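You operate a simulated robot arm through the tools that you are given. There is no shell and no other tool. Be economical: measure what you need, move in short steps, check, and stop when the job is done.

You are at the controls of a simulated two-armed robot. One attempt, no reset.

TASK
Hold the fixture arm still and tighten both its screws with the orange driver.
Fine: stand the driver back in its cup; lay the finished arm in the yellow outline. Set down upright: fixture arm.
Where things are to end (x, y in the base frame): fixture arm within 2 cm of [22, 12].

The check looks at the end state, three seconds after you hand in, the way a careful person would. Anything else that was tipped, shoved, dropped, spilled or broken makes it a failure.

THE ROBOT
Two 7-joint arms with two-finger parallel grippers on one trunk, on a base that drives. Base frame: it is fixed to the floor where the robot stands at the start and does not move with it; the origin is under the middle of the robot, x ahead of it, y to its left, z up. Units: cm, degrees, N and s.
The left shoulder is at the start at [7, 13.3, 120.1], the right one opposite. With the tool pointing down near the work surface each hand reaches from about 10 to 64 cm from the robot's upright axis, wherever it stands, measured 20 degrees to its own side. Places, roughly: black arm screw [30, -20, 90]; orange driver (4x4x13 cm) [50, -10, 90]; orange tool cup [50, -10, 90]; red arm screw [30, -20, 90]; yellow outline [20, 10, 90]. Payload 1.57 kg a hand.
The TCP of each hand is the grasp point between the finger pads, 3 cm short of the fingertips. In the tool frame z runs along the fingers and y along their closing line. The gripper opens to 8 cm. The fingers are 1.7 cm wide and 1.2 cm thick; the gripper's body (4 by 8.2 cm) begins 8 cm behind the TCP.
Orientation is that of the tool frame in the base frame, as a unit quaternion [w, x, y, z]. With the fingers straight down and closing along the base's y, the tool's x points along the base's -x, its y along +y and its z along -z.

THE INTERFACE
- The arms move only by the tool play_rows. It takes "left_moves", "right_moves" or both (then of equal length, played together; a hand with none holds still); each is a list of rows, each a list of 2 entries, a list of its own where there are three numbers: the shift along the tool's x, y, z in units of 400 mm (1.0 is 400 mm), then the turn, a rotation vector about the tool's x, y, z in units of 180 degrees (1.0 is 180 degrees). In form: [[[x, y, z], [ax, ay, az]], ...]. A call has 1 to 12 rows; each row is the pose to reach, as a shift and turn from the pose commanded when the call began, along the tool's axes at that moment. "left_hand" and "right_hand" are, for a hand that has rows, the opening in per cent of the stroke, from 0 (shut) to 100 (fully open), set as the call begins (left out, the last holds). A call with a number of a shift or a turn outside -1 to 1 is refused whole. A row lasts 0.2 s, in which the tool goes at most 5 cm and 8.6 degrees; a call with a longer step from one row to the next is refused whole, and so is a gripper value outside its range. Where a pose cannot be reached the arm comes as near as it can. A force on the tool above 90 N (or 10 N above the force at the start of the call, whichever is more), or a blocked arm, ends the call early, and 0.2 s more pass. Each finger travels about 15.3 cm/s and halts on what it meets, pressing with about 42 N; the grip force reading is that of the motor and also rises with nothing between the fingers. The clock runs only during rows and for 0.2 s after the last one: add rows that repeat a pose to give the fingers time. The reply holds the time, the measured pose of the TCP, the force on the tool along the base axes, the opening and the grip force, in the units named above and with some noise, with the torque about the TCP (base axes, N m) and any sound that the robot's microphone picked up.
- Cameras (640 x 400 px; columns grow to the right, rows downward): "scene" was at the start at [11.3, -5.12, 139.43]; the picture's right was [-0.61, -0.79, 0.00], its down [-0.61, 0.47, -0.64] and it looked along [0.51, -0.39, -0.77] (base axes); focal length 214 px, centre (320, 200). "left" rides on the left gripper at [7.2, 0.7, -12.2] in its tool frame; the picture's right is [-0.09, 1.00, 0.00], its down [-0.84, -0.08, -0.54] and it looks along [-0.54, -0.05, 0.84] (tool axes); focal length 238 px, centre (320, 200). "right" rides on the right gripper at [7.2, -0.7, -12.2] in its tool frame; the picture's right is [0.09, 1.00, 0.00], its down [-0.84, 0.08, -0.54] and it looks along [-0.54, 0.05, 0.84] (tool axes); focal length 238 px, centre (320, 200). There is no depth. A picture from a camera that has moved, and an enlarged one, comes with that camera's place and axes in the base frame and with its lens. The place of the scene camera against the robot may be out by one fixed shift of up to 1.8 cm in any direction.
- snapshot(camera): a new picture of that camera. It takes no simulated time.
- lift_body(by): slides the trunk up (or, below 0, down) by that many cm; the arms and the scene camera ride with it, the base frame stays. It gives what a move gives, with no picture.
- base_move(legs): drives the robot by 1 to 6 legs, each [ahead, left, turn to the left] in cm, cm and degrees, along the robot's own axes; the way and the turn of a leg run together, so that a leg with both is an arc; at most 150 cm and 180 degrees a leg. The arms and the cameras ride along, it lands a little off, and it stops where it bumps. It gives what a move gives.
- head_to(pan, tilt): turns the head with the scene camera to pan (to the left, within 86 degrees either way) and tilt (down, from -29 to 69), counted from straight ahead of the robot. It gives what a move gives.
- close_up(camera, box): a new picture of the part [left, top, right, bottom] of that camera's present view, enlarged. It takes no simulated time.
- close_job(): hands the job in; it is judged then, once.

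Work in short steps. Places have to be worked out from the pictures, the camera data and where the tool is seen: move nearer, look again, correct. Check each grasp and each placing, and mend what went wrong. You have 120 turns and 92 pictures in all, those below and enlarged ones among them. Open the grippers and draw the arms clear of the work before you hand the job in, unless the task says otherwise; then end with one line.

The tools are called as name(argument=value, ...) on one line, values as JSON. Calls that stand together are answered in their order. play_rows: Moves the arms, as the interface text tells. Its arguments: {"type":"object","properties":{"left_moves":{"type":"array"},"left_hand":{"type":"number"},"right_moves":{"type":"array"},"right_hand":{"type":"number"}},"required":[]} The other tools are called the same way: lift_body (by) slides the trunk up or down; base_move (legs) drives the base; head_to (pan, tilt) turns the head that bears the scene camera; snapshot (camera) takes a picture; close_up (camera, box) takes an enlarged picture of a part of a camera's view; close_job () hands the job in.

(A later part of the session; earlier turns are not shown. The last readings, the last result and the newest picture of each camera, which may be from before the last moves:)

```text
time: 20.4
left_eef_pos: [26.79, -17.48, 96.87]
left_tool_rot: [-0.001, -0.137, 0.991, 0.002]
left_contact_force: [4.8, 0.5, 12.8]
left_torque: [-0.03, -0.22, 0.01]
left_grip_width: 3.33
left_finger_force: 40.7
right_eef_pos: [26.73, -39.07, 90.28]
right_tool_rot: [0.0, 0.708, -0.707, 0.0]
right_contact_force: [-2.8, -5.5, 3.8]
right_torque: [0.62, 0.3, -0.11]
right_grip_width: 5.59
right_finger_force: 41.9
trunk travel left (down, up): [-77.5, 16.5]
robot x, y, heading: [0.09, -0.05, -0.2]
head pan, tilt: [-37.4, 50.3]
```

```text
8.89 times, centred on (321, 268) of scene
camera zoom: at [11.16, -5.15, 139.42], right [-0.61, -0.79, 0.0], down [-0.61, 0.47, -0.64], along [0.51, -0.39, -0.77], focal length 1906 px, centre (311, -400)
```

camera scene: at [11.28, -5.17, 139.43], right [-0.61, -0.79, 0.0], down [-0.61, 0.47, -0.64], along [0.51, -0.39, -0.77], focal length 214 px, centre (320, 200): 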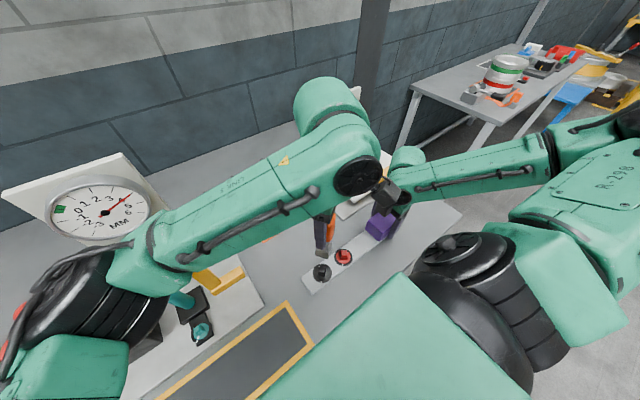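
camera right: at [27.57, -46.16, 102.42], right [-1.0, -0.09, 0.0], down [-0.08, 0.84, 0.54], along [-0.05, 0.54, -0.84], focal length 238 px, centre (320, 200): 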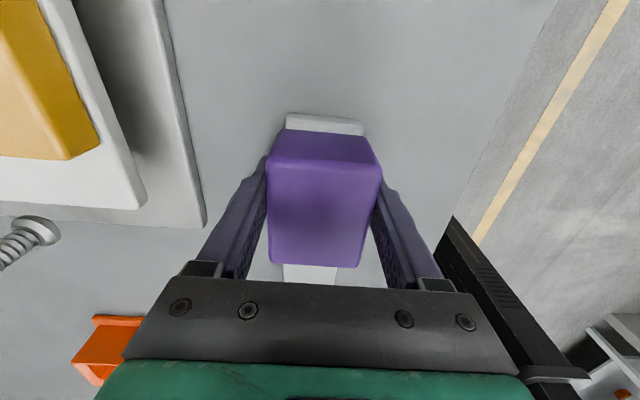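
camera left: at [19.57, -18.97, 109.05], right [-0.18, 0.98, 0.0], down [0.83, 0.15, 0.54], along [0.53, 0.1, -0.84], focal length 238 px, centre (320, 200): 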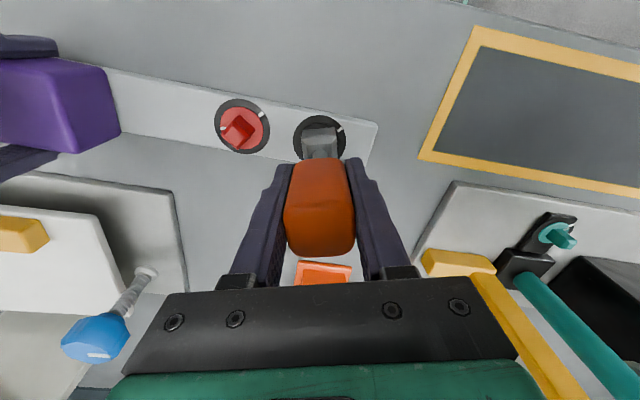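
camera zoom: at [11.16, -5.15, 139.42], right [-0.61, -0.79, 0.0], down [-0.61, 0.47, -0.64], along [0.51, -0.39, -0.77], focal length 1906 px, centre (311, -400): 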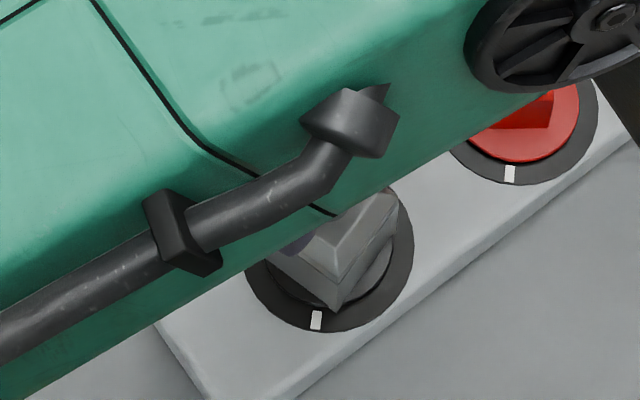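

There's no resistance reading yet and the disc mark is hidden. I'll turn another 55° so the mark comes into view.

play_rows(left_moves=[[[0, 0, 0], [0, 0, 0.045]], [[0, 0, 0], [0, 0, 0.09]], [[0, 0, 0], [0, 0, 0.135]], [[0, 0, 0], [0, 0, 0.18]], [[0, 0, 0], [0, 0, 0.225]], [[0, 0, 0], [0, 0, 0.27]], [[0, 0, 0], [0, 0, 0.305]]])

close_up(camera="left", box=[240, 60, 400, 180])

close_up(camera="scene", box=[295, 245, 347, 290])

```text
time: 22.0
left_eef_pos: [26.67, -17.45, 96.78]
left_tool_rot: [0.001, 0.335, 0.942, 0.002]
left_contact_force: [-4.5, 13.9, 10.4]
left_torque: [1.11, 0.4, 0.08]
left_grip_width: 3.32
left_finger_force: 41.0
right_eef_pos: [26.86, -39.06, 90.28]
right_tool_rot: [0.001, -0.707, 0.707, -0.001]
right_contact_force: [0.2, -11.0, -1.8]
right_torque: [-0.32, 0.11, -0.3]
right_grip_width: 5.58
right_finger_force: 41.7
trunk travel left (down, up): [-77.5, 16.5]
robot x, y, heading: [-0.33, 0.09, 0.1]
head pan, tilt: [-37.4, 50.3]
```

```text
3.33 times, centred on (320, 120) of left
camera zoom: at [21.56, -12.46, 109.05], right [0.7, 0.71, 0.0], down [0.6, -0.59, 0.54], along [0.39, -0.38, -0.84], focal length 794 px, centre (320, 467)
```

zoom: 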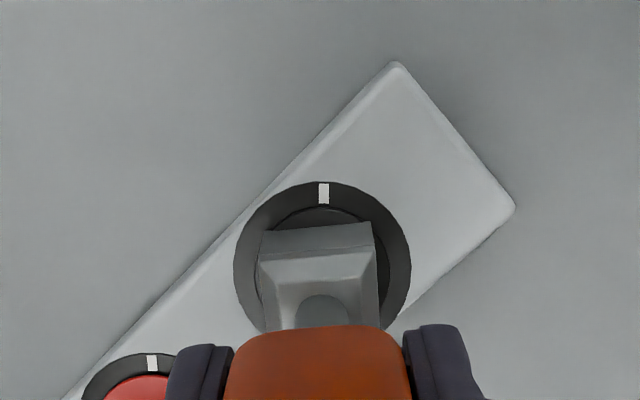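

```text
8.89 times, centred on (321, 268) of scene
camera zoom: at [11.18, -5.05, 139.44], right [-0.61, -0.79, 0.0], down [-0.61, 0.47, -0.64], along [0.51, -0.39, -0.77], focal length 1906 px, centre (311, -400)
```

zoom: 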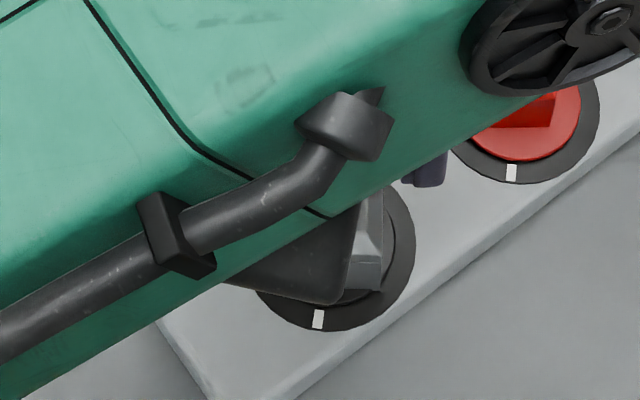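

I'm at yaw -39° with some side load from eccentricity. I'll correct by about 1 mm, carry on to yaw -90°, then lift to inspect the disc.

play_rows(left_moves=[[[0.003, 0.0015, 0], [0, 0, 0.0]], [[0.003, 0.0015, 0], [0, 0, 0.045]], [[0.003, 0.0015, 0], [0, 0, 0.09]], [[0.003, 0.0015, 0], [0, 0, 0.135]], [[0.003, 0.0015, 0], [0, 0, 0.18]], [[0.003, 0.0015, 0], [0, 0, 0.225]], [[0.003, 0.0015, 0], [0, 0, 0.265]], [[0.003, 0.0015, 0], [0, 0, 0.283]]])

close_up(camera="left", box=[240, 60, 400, 180])

```text
time: 23.8
left_eef_pos: [26.84, -17.32, 96.87]
left_tool_rot: [-0.001, 0.709, 0.705, 0.0]
left_contact_force: [2.8, 5.7, -2.2]
left_torque: [0.45, -0.25, 0.07]
left_grip_width: 3.31
left_finger_force: 41.2
right_eef_pos: [26.96, -39.14, 90.37]
right_tool_rot: [0.0, 0.707, -0.707, 0.0]
right_contact_force: [-1.4, -6.7, 2.4]
right_torque: [-0.57, 0.06, 0.48]
right_grip_width: 5.6
right_finger_force: 42.2
trunk travel left (down, up): [-77.5, 16.5]
robot x, y, heading: [-0.19, -0.11, -0.2]
head pan, tilt: [-37.4, 50.3]
```

```text
3.33 times, centred on (320, 120) of left
camera zoom: at [27.38, -10.3, 109.05], right [1.0, -0.1, 0.0], down [-0.08, -0.84, 0.54], along [-0.05, -0.54, -0.84], focal length 794 px, centre (320, 467)
```

zoom: 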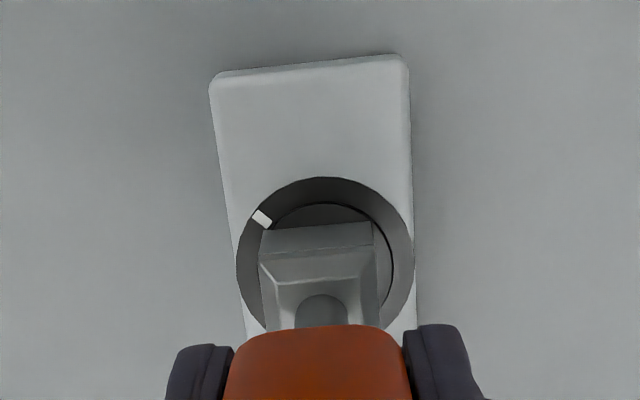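

The mark is gone from its old place, so the screw turned about 123°. I'll lift, rotate back 90°, and inspect.

play_rows(left_moves=[[[0, 0, -0.03], [0, 0, 0]], [[0, 0, -0.075], [0, 0, 0]], [[0, 0, -0.075], [0, 0, -0.045]], [[0, 0, -0.075], [0, 0, -0.09]], [[0, 0, -0.075], [0, 0, -0.135]], [[0, 0, -0.075], [0, 0, -0.18]], [[0, 0, -0.075], [0, 0, -0.225]], [[0, 0, -0.075], [0, 0, -0.27]]])

close_up(camera="left", box=[240, 60, 400, 180])

close_up(camera="scene", box=[295, 245, 347, 290])

```text
time: 25.6
left_eef_pos: [26.92, -17.3, 99.94]
left_tool_rot: [0.0, 0.353, 0.936, 0.0]
left_contact_force: [-0.7, 0.9, -1.8]
left_torque: [-0.03, 0.02, 0.03]
left_grip_width: 3.35
left_finger_force: 41.2
right_eef_pos: [26.92, -39.06, 90.17]
right_tool_rot: [0.001, 0.708, -0.706, -0.001]
right_contact_force: [0.5, -0.7, 3.3]
right_torque: [-0.6, -0.08, 0.04]
right_grip_width: 5.59
right_finger_force: 41.5
trunk travel left (down, up): [-77.5, 16.5]
robot x, y, heading: [-0.21, 0.24, 0.1]
head pan, tilt: [-37.4, 50.3]
```

```text
3.33 times, centred on (320, 120) of left
camera zoom: at [21.77, -12.23, 112.11], right [0.73, 0.69, 0.0], down [0.58, -0.61, 0.54], along [0.37, -0.39, -0.84], focal length 794 px, centre (320, 467)
```

zoom: 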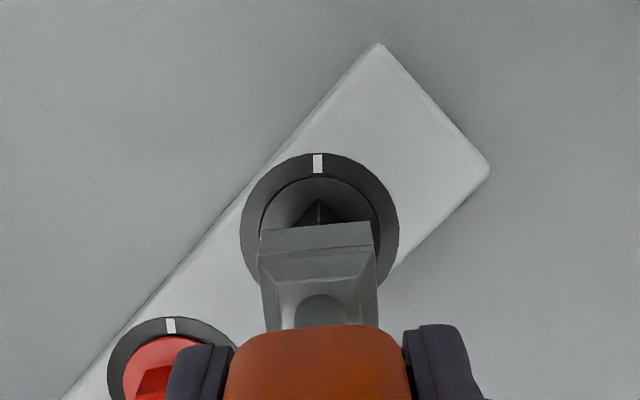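

```text
8.89 times, centred on (321, 268) of scene
camera zoom: at [11.3, -5.09, 139.43], right [-0.61, -0.79, 0.0], down [-0.61, 0.47, -0.64], along [0.51, -0.39, -0.77], focal length 1906 px, centre (311, -400)
```

zoom: 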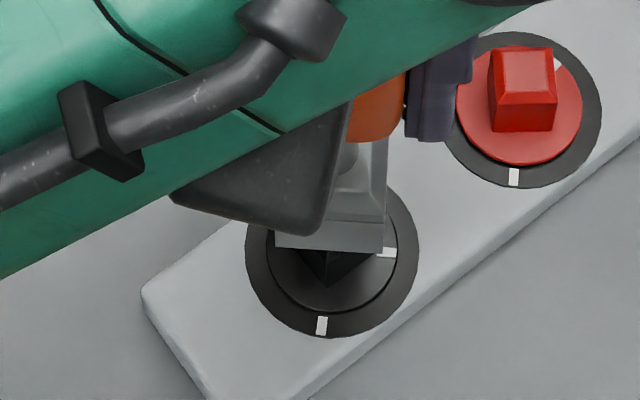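

The disc turned: the head's faces are now at about +4° and about 94° remain. I'll rotate to yaw +2°, re-engage, and press lightly.

play_rows(left_moves=[[[0, 0, 0], [0, 0, -0.045]], [[0, 0, 0], [0, 0, -0.09]], [[0, 0, 0], [0, 0, -0.135]], [[0, 0, 0], [0, 0, -0.18]], [[0, 0, 0], [0, 0, -0.225]], [[0, 0, 0], [0, 0, -0.24]], [[0, 0, 0.03], [0, 0, -0.24]], [[0, 0, 0.045], [0, 0, -0.24]], [[0, 0, 0.06], [0, 0, -0.24]], [[0, 0, 0.07], [0, 0, -0.24]]])

close_up(camera="left", box=[240, 60, 400, 180])

```text
time: 27.8
left_eef_pos: [26.9, -17.38, 97.2]
left_tool_rot: [0.0, -0.015, 1.0, 0.0]
left_contact_force: [-3.1, -0.9, -0.2]
left_torque: [-0.05, 0.29, -0.05]
left_grip_width: 3.31
left_finger_force: 41.6
right_eef_pos: [26.88, -39.12, 90.22]
right_tool_rot: [0.0, 0.707, -0.707, 0.0]
right_contact_force: [3.9, 0.7, 0.5]
right_torque: [-0.12, 0.06, -0.76]
right_grip_width: 5.58
right_finger_force: 41.8
trunk travel left (down, up): [-77.5, 16.5]
robot x, y, heading: [0.49, -0.02, 0.2]
head pan, tilt: [-37.4, 50.3]
```

```text
3.33 times, centred on (320, 120) of left
camera zoom: at [19.5, -17.07, 109.31], right [0.06, 1.0, 0.0], down [0.84, -0.05, 0.54], along [0.54, -0.03, -0.84], focal length 794 px, centre (320, 467)
```

zoom: 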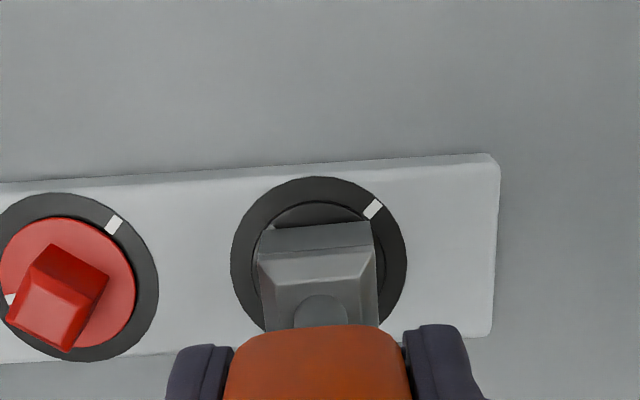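

Engaged, with z 97.2 and only small side force, and a hint of the mark at the lower left. Now rotating about 94° clockwise.

play_rows(left_moves=[[[-0.001, 0, 0.004], [0, 0, 0.04]], [[-0.001, 0, 0.006], [0, 0, 0.085]], [[-0.001, 0, 0.006], [0, 0, 0.13]], [[-0.001, 0, 0.006], [0, 0, 0.175]], [[-0.001, 0, 0.006], [0, 0, 0.22]], [[-0.001, 0, 0.006], [0, 0, 0.265]], [[-0.001, 0, 0.006], [0, 0, 0.31]], [[-0.001, 0, 0.006], [0, 0, 0.355]], [[-0.001, 0, 0.006], [0, 0, 0.4]], [[-0.001, 0, 0.006], [0, 0, 0.445]], [[-0.001, 0, 0.006], [0, 0, 0.49]], [[-0.001, 0, 0.006], [0, 0, 0.52]]])

close_up(camera="left", box=[240, 60, 400, 180])

```text
time: 30.4
left_eef_pos: [27.06, -17.25, 96.82]
left_tool_rot: [0.001, 0.718, 0.696, 0.0]
left_contact_force: [7.4, 8.7, 10.2]
left_torque: [0.81, -0.52, 0.05]
left_grip_width: 3.32
left_finger_force: 41.2
right_eef_pos: [27.04, -39.19, 90.12]
right_tool_rot: [0.001, 0.707, -0.707, -0.001]
right_contact_force: [-0.8, -6.8, -1.0]
right_torque: [1.13, -0.53, -0.06]
right_grip_width: 5.58
right_finger_force: 42.3
trunk travel left (down, up): [-77.5, 16.5]
robot x, y, heading: [-0.09, 0.36, 0.0]
head pan, tilt: [-37.4, 50.3]
```

```text
3.33 times, centred on (320, 120) of left
camera zoom: at [27.76, -10.23, 109.04], right [0.99, -0.12, 0.0], down [-0.1, -0.83, 0.54], along [-0.07, -0.54, -0.84], focal length 794 px, centre (320, 467)
```

zoom: 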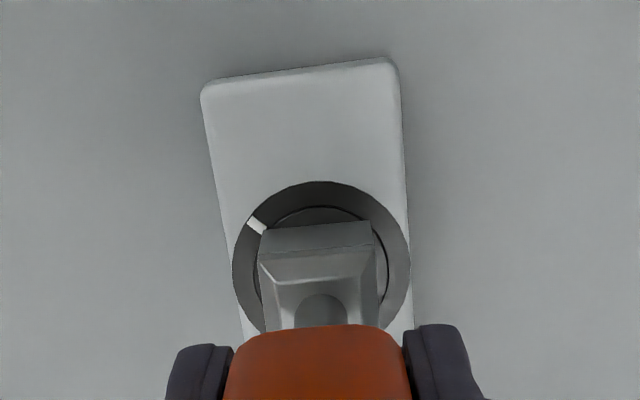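

At yaw -92°. Lifting straight up to compare the marks.

play_rows(left_moves=[[[0, 0, -0.03], [0, 0, 0]], [[0, 0, -0.08], [0, 0, 0]], [[0, 0, -0.12], [0, 0, 0]], [[0, 0, -0.12], [0, 0, 0]]])

close_up(camera="left", box=[240, 60, 400, 180])

close_up(camera="scene", box=[295, 245, 347, 290])

```text
time: 31.4
left_eef_pos: [26.78, -17.69, 101.76]
left_tool_rot: [0.001, 0.718, 0.696, 0.0]
left_contact_force: [-0.7, -0.5, -1.4]
left_torque: [0.01, 0.01, -0.02]
left_grip_width: 3.35
left_finger_force: 42.1
right_eef_pos: [26.8, -38.97, 90.19]
right_tool_rot: [0.001, 0.707, -0.707, 0.0]
right_contact_force: [-0.2, -1.7, 2.9]
right_torque: [-0.7, 0.2, 0.01]
right_grip_width: 5.58
right_finger_force: 41.7
trunk travel left (down, up): [-77.5, 16.5]
robot x, y, heading: [-0.16, -0.09, 0.3]
head pan, tilt: [-37.4, 50.3]
```

```text
3.33 times, centred on (320, 120) of left
camera zoom: at [27.58, -10.58, 113.99], right [0.99, -0.12, 0.0], down [-0.1, -0.83, 0.54], along [-0.07, -0.54, -0.84], focal length 794 px, centre (320, 467)
```

zoom: 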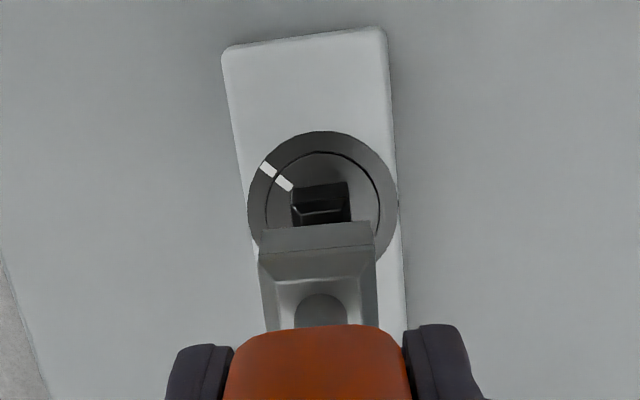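

```text
8.89 times, centred on (321, 268) of scene
camera zoom: at [11.28, -5.12, 139.43], right [-0.61, -0.79, 0.0], down [-0.61, 0.47, -0.64], along [0.51, -0.39, -0.77], focal length 1906 px, centre (311, -400)
```

zoom: 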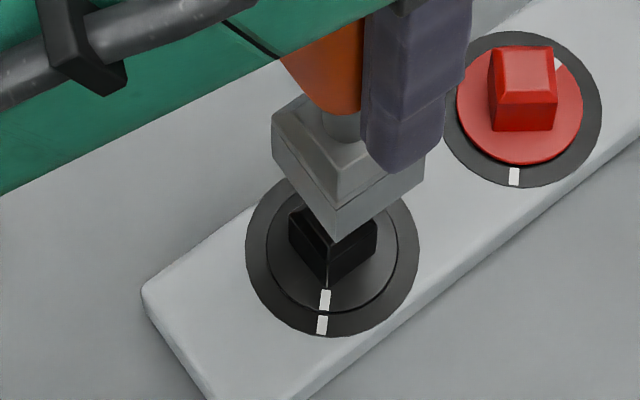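

The black screw's marks line up. For red I'll start at yaw -36°, which keeps the camera housing away from the right arm, hovering near (26.85, -24.35).

play_rows(left_moves=[[[-0.02, 0.001, -0.01], [0, 0, -0.04]], [[-0.04, 0.002, -0.01], [0, 0, -0.08]], [[-0.06, 0.003, -0.01], [0, 0, -0.12]], [[-0.08, 0.004, -0.01], [0, 0, -0.16]], [[-0.1, 0.005, -0.01], [0, 0, -0.2]], [[-0.12, 0.006, -0.01], [0, 0, -0.24]], [[-0.14, 0.0065, -0.01], [0, 0, -0.28]], [[-0.1664, 0.0069, -0.01], [0, 0, -0.311]], [[-0.1664, 0.0069, -0.01], [0, 0, -0.311]]])

close_up(camera="left", box=[240, 60, 400, 180])

snapshot(camera="scene")

```text
time: 33.4
left_eef_pos: [29.68, -21.98, 102.67]
left_tool_rot: [0.0, 0.307, 0.952, 0.0]
left_contact_force: [0.9, -0.3, -1.9]
left_torque: [-0.02, 0.05, 0.03]
left_grip_width: 3.3
left_finger_force: 41.2
left hand out of reach, approached as far as the arm can: row 7, 8, 9
right_eef_pos: [26.88, -39.07, 90.21]
right_tool_rot: [-0.001, -0.707, 0.707, 0.0]
right_contact_force: [1.3, 0.0, 2.8]
right_torque: [-0.61, 0.19, 0.0]
right_grip_width: 5.57
right_finger_force: 42.2
trunk travel left (down, up): [-77.5, 16.5]
robot x, y, heading: [0.03, 0.2, 0.1]
head pan, tilt: [-37.4, 50.3]
```

```text
3.33 times, centred on (320, 120) of left
camera zoom: at [24.14, -17.32, 114.77], right [0.66, 0.75, 0.0], down [0.63, -0.55, 0.54], along [0.41, -0.36, -0.84], focal length 794 px, centre (320, 467)
```

zoom: 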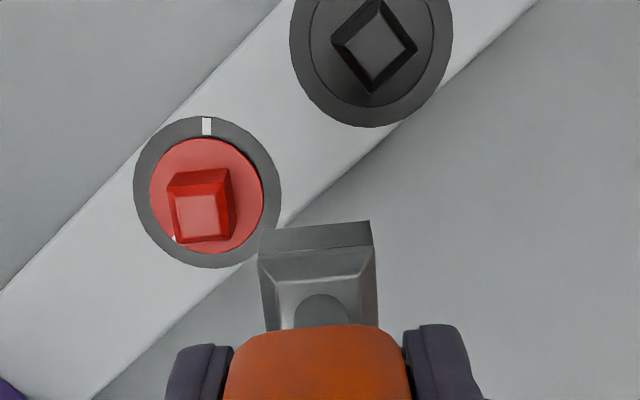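

```text
43 pictures are left
camera scene: at [11.28, -5.1, 139.43], right [-0.61, -0.79, 0.0], down [-0.61, 0.47, -0.64], along [0.51, -0.39, -0.77], focal length 214 px, centre (320, 200)
```

scene: 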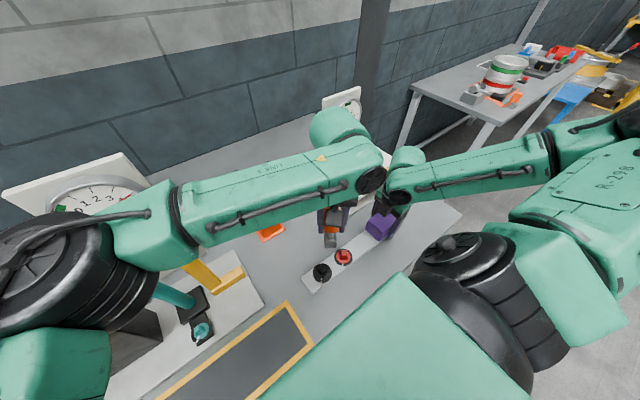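

The left arm can't reach the red screw there. Since the arm must move anyway, I'll back the left hand off by +6.9 cm in y, then slide the fixture arm +7 cm in y with the right hand. The path ahead of the strip looks clear.

play_rows(left_moves=[[[0.02, 0.028, -0.03], [0, 0, 0]], [[0.04, 0.056, -0.05], [0, 0, 0]], [[0.06, 0.084, -0.05], [0, 0, 0]], [[0.08, 0.112, -0.05], [0, 0, 0]], [[0.101, 0.14, -0.05], [0, 0, 0]], [[0.101, 0.14, -0.05], [0, 0, 0]]])

play_rows(right_moves=[[[-0.015, 0, 0], [0, 0, 0]], [[-0.035, 0, 0], [0, 0, 0]], [[-0.06, 0, 0], [0, 0, 0]], [[-0.085, 0, 0], [0, 0, 0]], [[-0.11, 0, 0], [0, 0, 0]], [[-0.135, 0, 0], [0, 0, 0]], [[-0.16, 0, 0], [0, 0, 0]], [[-0.175, 0, 0], [0, 0, 0]], [[-0.175, 0, 0], [0, 0, 0]]])

snapshot(camera="scene")

snapshot(camera="left")

```text
time: 34.8
left_eef_pos: [29.78, -14.85, 104.58]
left_tool_rot: [-0.001, 0.307, 0.952, 0.0]
left_contact_force: [0.6, 0.5, -1.9]
left_torque: [-0.01, 0.01, 0.0]
left_grip_width: 3.35
left_finger_force: 41.0
right_eef_pos: [26.96, -39.04, 90.27]
right_tool_rot: [0.0, 0.707, -0.707, 0.0]
right_contact_force: [-1.1, 0.2, 1.5]
right_torque: [-0.52, 0.05, -0.01]
right_grip_width: 5.61
right_finger_force: 42.3
trunk travel left (down, up): [-77.5, 16.5]
robot x, y, heading: [0.21, 0.37, -0.1]
head pan, tilt: [-37.4, 50.3]
```

```text
time: 36.8
left_eef_pos: [29.85, -14.89, 104.64]
left_tool_rot: [0.0, 0.307, 0.952, 0.0]
left_contact_force: [-0.1, 0.3, -1.3]
left_torque: [0.01, -0.01, -0.02]
left_grip_width: 3.3
left_finger_force: 41.3
right_eef_pos: [26.97, -36.61, 90.21]
right_tool_rot: [0.0, -0.707, 0.707, 0.001]
right_contact_force: [0.3, -0.3, -0.1]
right_torque: [-0.43, 0.0, 0.0]
right_grip_width: 5.57
right_finger_force: 42.1
right hand out of reach, approached as far as the arm can: row 4, 5, 6, 7, 8, 9
trunk travel left (down, up): [-77.5, 16.5]
robot x, y, heading: [0.04, -0.2, 0.1]
head pan, tilt: [-37.4, 50.3]
```

```text
42 pictures are left
camera scene: at [11.34, -5.16, 139.42], right [-0.61, -0.79, 0.0], down [-0.61, 0.47, -0.64], along [0.51, -0.39, -0.77], focal length 214 px, centre (320, 200)
```

scene: 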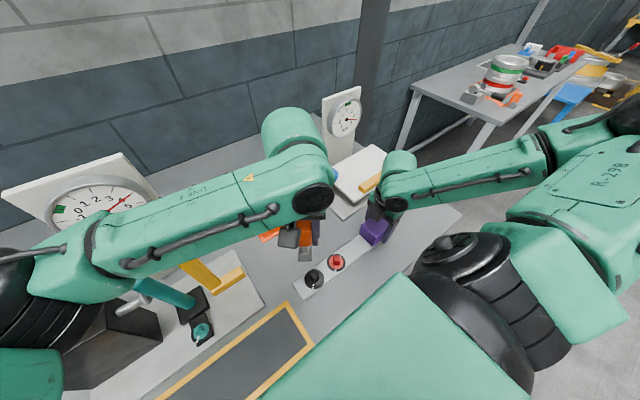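

```text
41 pictures are left
camera left: at [24.26, -10.34, 116.75], right [0.66, 0.75, 0.0], down [0.63, -0.55, 0.54], along [0.41, -0.36, -0.84], focal length 238 px, centre (320, 200)
```

left: 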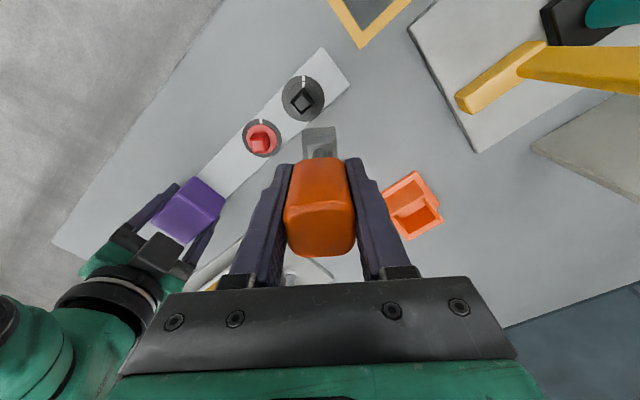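

The right hand stops at about y -36.6. I'll regrip the block 2.3 cm nearer its outer end and drag again, which should bring the red screw to about y -19.6.

play_rows(right_moves=[[[0, 0, 0], [0, 0, 0]], [[0, 0, 0], [0, 0, 0]], [[0.02, 0, 0], [0, 0, 0]], [[0.04, 0, 0], [0, 0, 0]], [[0.0575, 0, 0], [0, 0, 0]], [[0.0575, 0, 0], [0, 0, 0]]], right_hand=100)

play_rows(right_moves=[[[0, 0, 0], [0, 0, 0]], [[0, 0, 0], [0, 0, 0]], [[0, 0, 0], [0, 0, 0]], [[-0.02, 0, 0], [0, 0, 0]], [[-0.04, 0, 0], [0, 0, 0]], [[-0.0575, 0, 0], [0, 0, 0]], [[-0.0575, 0, 0], [0, 0, 0]]], right_hand=0)

snapshot(camera="left")

```text
time: 38.2
left_eef_pos: [29.72, -15.03, 104.47]
left_tool_rot: [0.0, 0.307, 0.952, 0.0]
left_contact_force: [-0.1, -0.7, -2.3]
left_torque: [-0.04, 0.02, -0.01]
left_grip_width: 3.36
left_finger_force: 41.0
right_eef_pos: [26.93, -38.97, 90.35]
right_tool_rot: [0.0, -0.707, 0.707, -0.001]
right_contact_force: [0.2, -0.4, -0.2]
right_torque: [-0.02, 0.0, 0.03]
right_grip_width: 8.02
right_finger_force: 0.1
trunk travel left (down, up): [-77.5, 16.5]
robot x, y, heading: [-0.26, 0.22, -0.1]
head pan, tilt: [-37.4, 50.3]
```

```text
time: 39.8
left_eef_pos: [29.88, -14.97, 104.51]
left_tool_rot: [0.001, 0.308, 0.951, 0.0]
left_contact_force: [0.2, 0.3, -2.2]
left_torque: [-0.01, 0.01, -0.02]
left_grip_width: 3.34
left_finger_force: 41.0
right_eef_pos: [27.02, -36.75, 90.36]
right_tool_rot: [-0.001, 0.708, -0.707, -0.001]
right_contact_force: [0.6, 0.4, -0.2]
right_torque: [-0.48, 0.01, -0.02]
right_grip_width: 5.57
right_finger_force: 42.0
trunk travel left (down, up): [-77.5, 16.5]
robot x, y, heading: [-0.07, 0.15, -0.0]
head pan, tilt: [-37.4, 50.3]
```

```text
40 pictures are left
camera left: at [24.27, -10.36, 116.74], right [0.66, 0.75, 0.0], down [0.63, -0.55, 0.54], along [0.41, -0.36, -0.84], focal length 238 px, centre (320, 200)
```

left: 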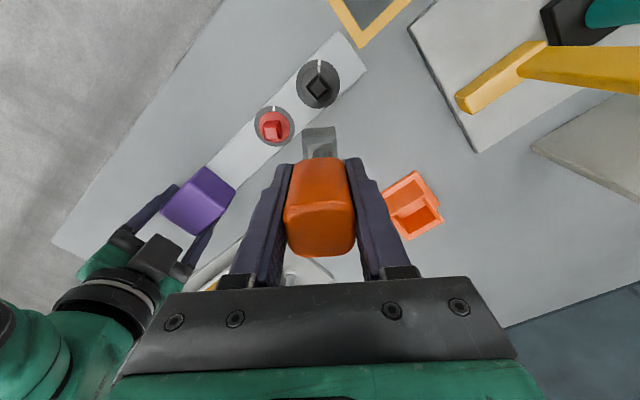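

The red screw is now near (26.85, -19.8). I'll move the left hand over it at yaw -36° and look.

play_rows(left_moves=[[[-0.002, -0.028, 0], [0, 0, 0]], [[-0.004, -0.056, 0], [0, 0, 0]], [[-0.006, -0.084, 0.02], [0, 0, 0]], [[-0.008, -0.112, 0.04], [0, 0, 0]], [[-0.0106, -0.139, 0.06], [0, 0, 0]], [[-0.0106, -0.139, 0.07], [0, 0, 0]], [[-0.0106, -0.139, 0.07], [0, 0, 0]]])

close_up(camera="left", box=[240, 60, 400, 180])

close_up(camera="scene", box=[300, 240, 352, 285])

```text
time: 41.4
left_eef_pos: [26.99, -19.7, 101.68]
left_tool_rot: [-0.001, 0.307, 0.952, 0.0]
left_contact_force: [0.3, 0.5, -1.2]
left_torque: [-0.02, 0.03, 0.0]
left_grip_width: 3.32
left_finger_force: 41.5
right_eef_pos: [26.9, -36.86, 90.35]
right_tool_rot: [0.0, 0.708, -0.707, -0.001]
right_contact_force: [0.2, 1.0, 0.5]
right_torque: [-0.45, 0.02, -0.04]
right_grip_width: 5.57
right_finger_force: 42.1
trunk travel left (down, up): [-77.5, 16.5]
robot x, y, heading: [0.26, -0.11, -0.0]
head pan, tilt: [-37.4, 50.3]
```

```text
3.33 times, centred on (320, 120) of left
camera zoom: at [21.41, -15.17, 113.9], right [0.66, 0.75, 0.0], down [0.63, -0.55, 0.54], along [0.41, -0.36, -0.84], focal length 794 px, centre (320, 467)
```

zoom: 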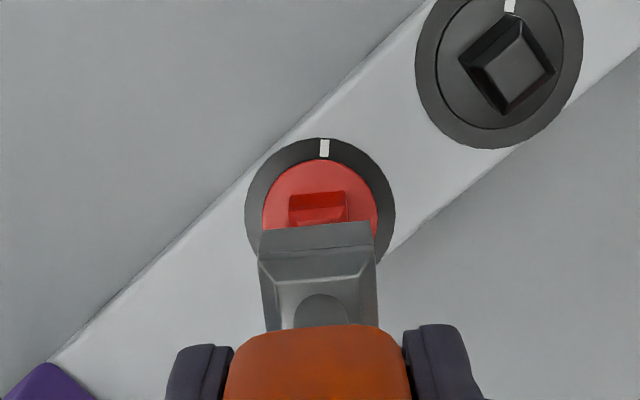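

```text
8.89 times, centred on (326, 262) of scene
camera zoom: at [11.36, -5.19, 139.42], right [-0.61, -0.79, 0.0], down [-0.61, 0.47, -0.64], along [0.51, -0.39, -0.77], focal length 1906 px, centre (267, -356)
```

zoom: 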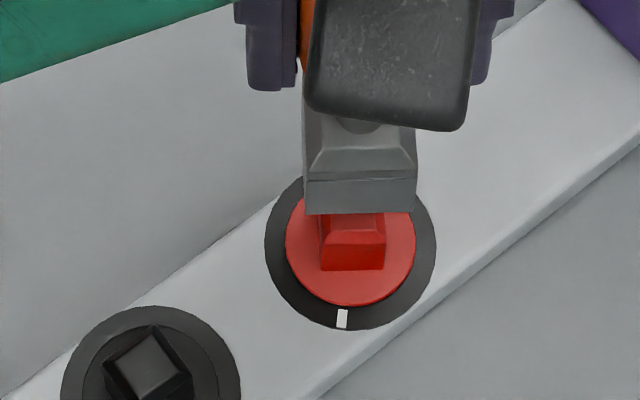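

Alignment is within about a millimetre in angle and position. Lowering onto the red head in steps.

play_rows(left_moves=[[[0, -0.001, 0.03], [0, 0, 0]], [[0, -0.001, 0.06], [0, 0, 0]], [[0, -0.001, 0.08], [0, 0, 0]], [[0, -0.001, 0.09], [0, 0, 0]], [[0, -0.001, 0.1], [0, 0, 0]], [[0, -0.001, 0.11], [0, 0, 0]], [[0, -0.001, 0.11], [0, 0, 0]]])

close_up(camera="left", box=[240, 60, 400, 180])

```text
time: 43.0
left_eef_pos: [26.77, -19.74, 97.24]
left_tool_rot: [0.0, 0.308, 0.951, 0.001]
left_contact_force: [-0.6, 0.7, -1.1]
left_torque: [-0.01, -0.03, -0.01]
left_grip_width: 3.32
left_finger_force: 41.1
right_eef_pos: [26.95, -36.86, 90.38]
right_tool_rot: [0.0, -0.707, 0.707, 0.001]
right_contact_force: [-0.6, 0.1, -0.4]
right_torque: [-0.5, 0.02, -0.05]
right_grip_width: 5.58
right_finger_force: 41.4
trunk travel left (down, up): [-77.5, 16.5]
robot x, y, heading: [0.33, -0.17, -0.0]
head pan, tilt: [-37.4, 50.3]
```

```text
3.33 times, centred on (320, 120) of left
camera zoom: at [21.29, -15.12, 109.6], right [0.66, 0.75, 0.0], down [0.63, -0.55, 0.54], along [0.41, -0.36, -0.84], focal length 794 px, centre (320, 467)
```

zoom: 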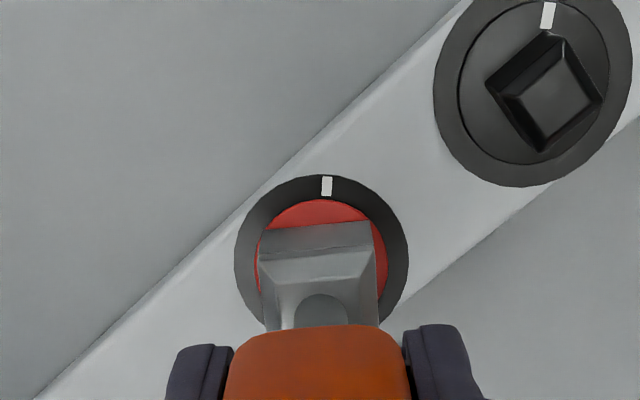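

Slid on with no force. Now I'll press slightly and rotate 57° clockwise to about yaw -93°.

play_rows(left_moves=[[[0, 0, 0.004], [0, 0, 0.04]], [[0, 0, 0.006], [0, 0, 0.08]], [[0, 0, 0.006], [0, 0, 0.12]], [[0, 0, 0.006], [0, 0, 0.16]], [[0, 0, 0.006], [0, 0, 0.2]], [[0, 0, 0.006], [0, 0, 0.24]], [[0, 0, 0.006], [0, 0, 0.28]], [[0, 0, 0.006], [0, 0, 0.315]]])

close_up(camera="left", box=[240, 60, 400, 180])

```text
time: 44.8
left_eef_pos: [26.99, -19.56, 97.11]
left_tool_rot: [0.0, 0.723, 0.691, 0.0]
left_contact_force: [4.4, 9.7, -3.2]
left_torque: [0.86, -0.24, 0.08]
left_grip_width: 3.31
left_finger_force: 40.6
right_eef_pos: [26.91, -36.74, 90.33]
right_tool_rot: [0.0, 0.708, -0.706, -0.001]
right_contact_force: [-2.8, -10.0, 0.4]
right_torque: [-0.39, 0.06, 0.54]
right_grip_width: 5.61
right_finger_force: 41.6
trunk travel left (down, up): [-77.5, 16.5]
robot x, y, heading: [0.23, -0.21, 0.1]
head pan, tilt: [-37.4, 50.3]
```

```text
3.33 times, centred on (320, 120) of left
camera zoom: at [27.82, -12.73, 109.35], right [0.99, -0.14, 0.0], down [-0.12, -0.83, 0.54], along [-0.07, -0.54, -0.84], focal length 794 px, centre (320, 467)
```

zoom: 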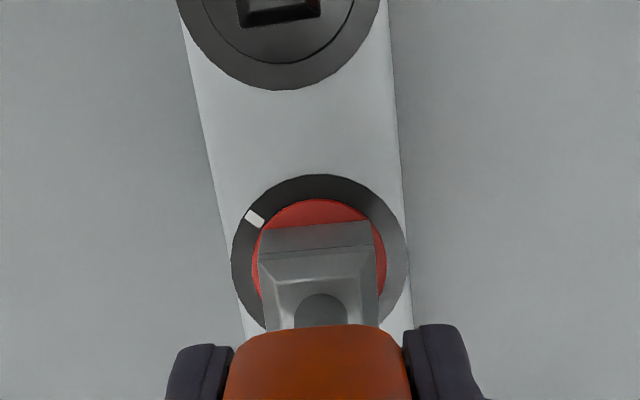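

Next: lift, turn back 93° to yaw about 0, and take a look before re-engaging.

play_rows(left_moves=[[[0, 0, -0.03], [0, 0, 0]], [[0, 0, -0.09], [0, 0, 0]], [[0, 0, -0.11], [0, 0, -0.047]], [[0, 0, -0.11], [0, 0, -0.094]], [[0, 0, -0.11], [0, 0, -0.141]], [[0, 0, -0.11], [0, 0, -0.188]], [[0, 0, -0.11], [0, 0, -0.235]], [[0, 0, -0.11], [0, 0, -0.282]], [[0, 0, -0.11], [0, 0, -0.329]], [[0, 0, -0.11], [0, 0, -0.376]], [[0, 0, -0.11], [0, 0, -0.423]], [[0, 0, -0.11], [0, 0, -0.47]]])

play_rows(left_moves=[[[0, 0, 0], [0, 0, -0.04]], [[0, 0, 0], [0, 0, -0.055]], [[0, 0, 0], [0, 0, -0.055]]])

close_up(camera="left", box=[240, 60, 400, 180])

```text
time: 47.4
left_eef_pos: [26.74, -19.8, 101.52]
left_tool_rot: [0.0, 0.068, 0.998, 0.0]
left_contact_force: [0.5, -0.4, -1.5]
left_torque: [-0.01, 0.04, 0.02]
left_grip_width: 3.31
left_finger_force: 41.4
right_eef_pos: [27.05, -36.81, 90.32]
right_tool_rot: [0.001, -0.707, 0.707, 0.001]
right_contact_force: [0.2, 0.5, 0.4]
right_torque: [-0.47, 0.04, 0.01]
right_grip_width: 5.57
right_finger_force: 41.9
trunk travel left (down, up): [-77.5, 16.5]
robot x, y, heading: [-0.04, -0.14, 0.1]
head pan, tilt: [-37.4, 50.3]
```

```text
time: 48.2
left_eef_pos: [26.9, -19.81, 101.54]
left_tool_rot: [0.001, -0.017, 1.0, 0.0]
left_contact_force: [0.0, 0.4, -1.5]
left_torque: [0.0, -0.03, -0.04]
left_grip_width: 3.3
left_finger_force: 41.6
right_eef_pos: [26.9, -36.9, 90.41]
right_tool_rot: [0.001, -0.707, 0.707, 0.001]
right_contact_force: [0.7, 0.8, 0.1]
right_torque: [-0.48, 0.01, 0.0]
right_grip_width: 5.6
right_finger_force: 42.1
trunk travel left (down, up): [-77.5, 16.5]
robot x, y, heading: [-0.11, -0.23, 0.0]
head pan, tilt: [-37.4, 50.3]
```

```text
3.33 times, centred on (320, 120) of left
camera zoom: at [19.6, -19.48, 113.76], right [0.06, 1.0, 0.0], down [0.84, -0.05, 0.54], along [0.54, -0.03, -0.84], focal length 794 px, centre (320, 467)
```

zoom: 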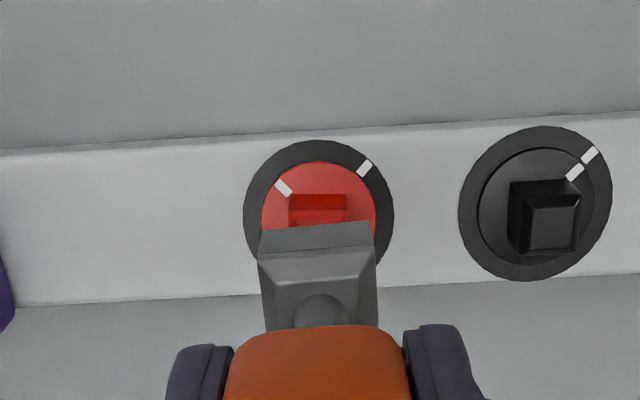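

Red has 90° to go and the socket is aligned. Re-engaging, then checking force.

play_rows(left_moves=[[[0, 0.001, 0.03], [0, 0, 0.008]], [[0, 0.001, 0.06], [0, 0, 0.008]], [[0, 0.001, 0.08], [0, 0, 0.008]], [[0, 0.001, 0.09], [0, 0, 0.008]], [[0, 0.001, 0.1], [0, 0, 0.008]], [[0, 0.001, 0.109], [0, 0, 0.008]], [[0, 0.001, 0.109], [0, 0, 0.008]]])

```text
time: 49.8
left_eef_pos: [26.78, -19.76, 97.04]
left_tool_rot: [0.0, -0.004, 1.0, 0.0]
left_contact_force: [-2.3, -1.9, -1.0]
left_torque: [-0.21, 0.28, -0.05]
left_grip_width: 3.33
left_finger_force: 41.3
right_eef_pos: [26.98, -36.85, 90.41]
right_tool_rot: [0.0, 0.707, -0.707, -0.001]
right_contact_force: [2.5, 2.7, -1.9]
right_torque: [-0.66, -0.11, -0.53]
right_grip_width: 5.56
right_finger_force: 41.7
trunk travel left (down, up): [-77.5, 16.5]
robot x, y, heading: [0.22, -0.01, 0.1]
head pan, tilt: [-37.4, 50.3]
```

Engaged. Rotating 93° clockwise.

play_rows(left_moves=[[[0, 0, 0.003], [0, 0, 0.04]], [[0, 0, 0.003], [0, 0, 0.085]], [[0, 0, 0.003], [0, 0, 0.13]], [[0, 0, 0.003], [0, 0, 0.175]], [[0, 0, 0.003], [0, 0, 0.22]], [[0, 0, 0.003], [0, 0, 0.265]], [[0, 0, 0.003], [0, 0, 0.31]], [[0, 0, 0.003], [0, 0, 0.355]], [[0, 0, 0.003], [0, 0, 0.4]], [[0, 0, 0.003], [0, 0, 0.445]], [[0, 0, 0.003], [0, 0, 0.485]], [[0, 0, 0.003], [0, 0, 0.515]]])

play_rows(left_moves=[[[0, 0, -0.03], [0, 0, 0]], [[0, 0, -0.08], [0, 0, 0]], [[0, 0, -0.13], [0, 0, 0]], [[0, 0, -0.18], [0, 0, 0]], [[0, 0, -0.18], [0, 0, 0]]])

close_up(camera="left", box=[240, 30, 400, 150])

close_up(camera="scene", box=[280, 240, 360, 300])

```text
time: 52.4
left_eef_pos: [26.89, -19.69, 97.13]
left_tool_rot: [-0.001, 0.721, 0.693, 0.0]
left_contact_force: [6.2, 9.2, 0.9]
left_torque: [0.83, -0.45, 0.05]
left_grip_width: 3.32
left_finger_force: 41.3
right_eef_pos: [26.83, -36.87, 90.36]
right_tool_rot: [-0.001, -0.707, 0.707, 0.001]
right_contact_force: [-3.0, -10.0, -0.1]
right_torque: [0.43, -0.19, 0.24]
right_grip_width: 5.58
right_finger_force: 42.4
trunk travel left (down, up): [-77.5, 16.5]
robot x, y, heading: [-0.1, 0.09, 0.3]
head pan, tilt: [-37.4, 50.3]
```

```text
time: 53.6
left_eef_pos: [26.77, -19.82, 104.35]
left_tool_rot: [0.0, 0.72, 0.694, 0.0]
left_contact_force: [-0.2, 0.2, -1.7]
left_torque: [0.01, 0.0, 0.04]
left_grip_width: 3.29
left_finger_force: 41.7
right_eef_pos: [27.01, -36.72, 90.34]
right_tool_rot: [0.0, -0.707, 0.707, 0.001]
right_contact_force: [0.1, 0.2, 0.1]
right_torque: [-0.5, 0.01, 0.0]
right_grip_width: 5.57
right_finger_force: 41.8
trunk travel left (down, up): [-77.5, 16.5]
robot x, y, heading: [-0.2, 0.2, -0.0]
head pan, tilt: [-37.4, 50.3]
```

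```text
3.33 times, centred on (320, 90) of left
camera zoom: at [27.65, -12.8, 116.52], right [0.99, -0.13, 0.0], down [-0.11, -0.83, 0.54], along [-0.07, -0.54, -0.84], focal length 794 px, centre (320, 567)
```

zoom: 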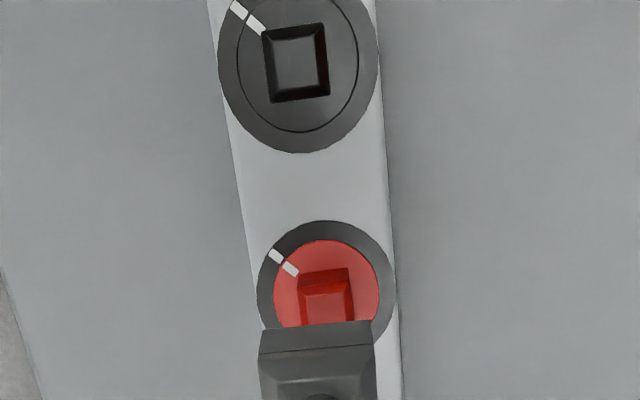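

```text
6.67 times, centred on (320, 270) of scene
camera zoom: at [11.36, -5.2, 139.42], right [-0.61, -0.79, 0.0], down [-0.61, 0.47, -0.64], along [0.51, -0.39, -0.77], focal length 1430 px, centre (320, -267)
```

zoom: 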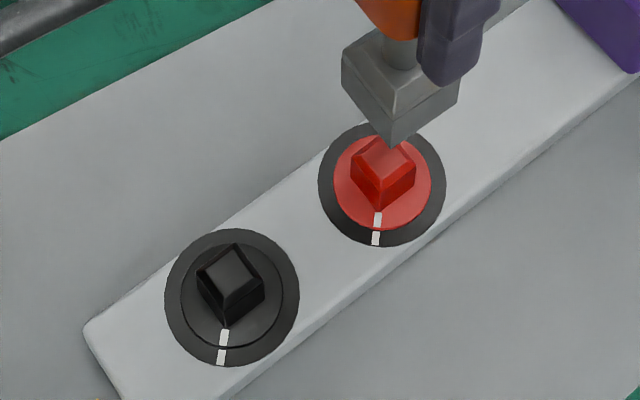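

Both screws' marks are aligned. Now I'll carry the driver back above its cup at (47.95, -13.6), rotating to yaw 0.

play_rows(left_moves=[[[0, 0, -0.05], [0, 0, 0]], [[0.016, 0.047, -0.1], [0, 0, -0.046]], [[0.032, 0.094, -0.1], [0, 0, -0.092]], [[0.047, 0.142, -0.1], [0, 0, -0.138]], [[0.063, 0.19, -0.1], [0, 0, -0.184]], [[0.079, 0.237, -0.1], [0, 0, -0.23]], [[0.094, 0.285, -0.1], [0, 0, -0.276]], [[0.11, 0.332, -0.1], [0, 0, -0.322]], [[0.126, 0.38, -0.1], [0, 0, -0.368]], [[0.142, 0.427, -0.1], [0, 0, -0.414]], [[0.157, 0.475, -0.1], [0, 0, -0.46]], [[0.173, 0.5225, -0.1], [0, 0, -0.506]]])

play_rows(left_moves=[[[0, 0, 0], [0, 0, -0.005]], [[0, 0, 0], [0, 0, -0.005]]])

close_up(camera="left", box=[230, 50, 410, 190])

```text
time: 56.2
left_eef_pos: [48.17, -13.66, 108.18]
left_tool_rot: [-0.001, 0.008, 1.0, 0.001]
left_contact_force: [-0.4, -0.7, -1.8]
left_torque: [-0.01, 0.05, 0.0]
left_grip_width: 3.35
left_finger_force: 40.9
right_eef_pos: [27.14, -36.82, 90.36]
right_tool_rot: [0.0, -0.707, 0.707, 0.001]
right_contact_force: [-0.3, -0.4, -1.2]
right_torque: [-0.47, -0.03, 0.01]
right_grip_width: 5.58
right_finger_force: 41.6
trunk travel left (down, up): [-77.5, 16.5]
robot x, y, heading: [0.11, -0.09, -0.2]
head pan, tilt: [-37.4, 50.3]
```

```text
time: 56.8
left_eef_pos: [48.1, -13.72, 108.23]
left_tool_rot: [-0.001, 0.0, 1.0, 0.0]
left_contact_force: [0.2, 0.6, -0.6]
left_torque: [0.04, 0.02, -0.03]
left_grip_width: 3.34
left_finger_force: 41.1
right_eef_pos: [26.98, -36.71, 90.36]
right_tool_rot: [-0.001, 0.707, -0.707, -0.001]
right_contact_force: [-1.1, 0.5, 0.2]
right_torque: [-0.49, 0.02, 0.01]
right_grip_width: 5.55
right_finger_force: 41.7
trunk travel left (down, up): [-77.5, 16.5]
robot x, y, heading: [0.22, -0.05, -0.2]
head pan, tilt: [-37.4, 50.3]
```

```text
2.86 times, centred on (320, 120) of left
camera zoom: at [40.93, -13.09, 120.46], right [0.09, 1.0, 0.0], down [0.84, -0.08, 0.54], along [0.54, -0.05, -0.84], focal length 681 px, centre (320, 429)
```

zoom: 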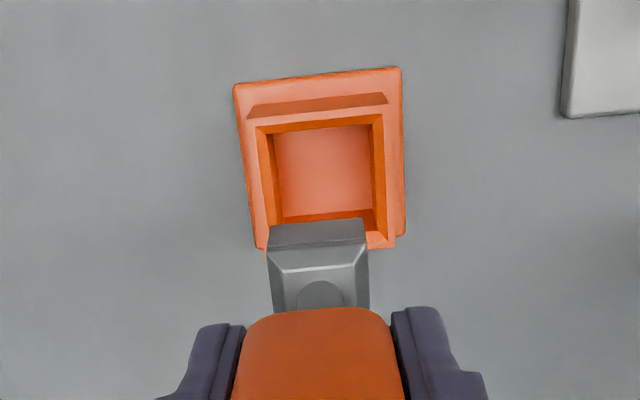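

The cup centre is about 0.15 cm in -x and 0.2 cm in +y from the driver, with generous clearance. Lowering into the cup.

play_rows(left_moves=[[[0.004, 0.005, 0.06], [0, 0, 0]], [[0.004, 0.005, 0.12], [0, 0, 0]], [[0.004, 0.005, 0.18], [0, 0, 0]], [[0.004, 0.005, 0.23], [0, 0, 0]], [[0.004, 0.005, 0.26], [0, 0, 0]], [[0.004, 0.005, 0.28], [0, 0, 0]], [[0.004, 0.005, 0.295], [0, 0, 0]], [[0.004, 0.005, 0.304], [0, 0, 0]], [[0.004, 0.005, 0.304], [0, 0, 0]]])

snapshot(camera="scene")

close_up(camera="left", box=[230, 50, 410, 190])

```text
time: 58.8
left_eef_pos: [47.9, -13.4, 96.0]
left_tool_rot: [0.0, 0.002, 1.0, 0.0]
left_contact_force: [0.9, -0.3, -0.9]
left_torque: [-0.01, 0.02, 0.04]
left_grip_width: 3.3
left_finger_force: 41.4
right_eef_pos: [26.94, -36.76, 90.41]
right_tool_rot: [-0.001, 0.707, -0.707, -0.001]
right_contact_force: [0.1, 0.0, -0.1]
right_torque: [-0.49, 0.03, 0.03]
right_grip_width: 5.59
right_finger_force: 41.9
trunk travel left (down, up): [-77.5, 16.5]
robot x, y, heading: [0.31, 0.06, 0.1]
head pan, tilt: [-37.4, 50.3]
```

```text
31 pictures are left
camera scene: at [11.37, -5.18, 139.42], right [-0.61, -0.79, 0.0], down [-0.61, 0.47, -0.64], along [0.51, -0.39, -0.77], focal length 214 px, centre (320, 200)
```

scene: 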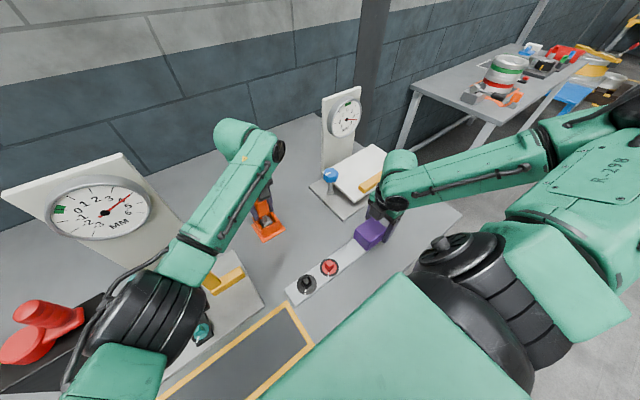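

```text
2.86 times, centred on (320, 120) of left
camera zoom: at [40.54, -12.88, 108.23], right [0.1, 1.0, 0.0], down [0.84, -0.08, 0.54], along [0.54, -0.05, -0.84], focal length 681 px, centre (320, 429)
```

zoom: 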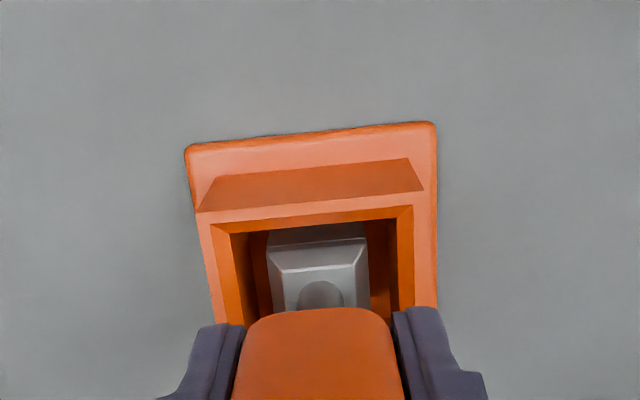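

The driver is in the cup but not yet resting. Easing down until it touches.

play_rows(left_moves=[[[0, 0, 0.003], [0, 0, 0]], [[0, 0, 0.006], [0, 0, 0]], [[0, 0, 0.009], [0, 0, 0]], [[0, 0, 0.012], [0, 0, 0]]])

```text
time: 59.8
left_eef_pos: [47.68, -13.22, 95.72]
left_tool_rot: [0.002, 0.002, 1.0, -0.001]
left_contact_force: [2.6, -0.3, 13.5]
left_torque: [0.07, -0.11, -0.01]
left_grip_width: 3.32
left_finger_force: 40.8
right_eef_pos: [26.73, -36.84, 90.67]
right_tool_rot: [0.0, 0.707, -0.707, 0.0]
right_contact_force: [-0.5, 1.0, -0.3]
right_torque: [-0.48, -0.02, -0.02]
right_grip_width: 5.61
right_finger_force: 41.6
trunk travel left (down, up): [-77.5, 16.5]
robot x, y, heading: [-0.25, -0.16, 0.2]
head pan, tilt: [-37.4, 50.3]
```

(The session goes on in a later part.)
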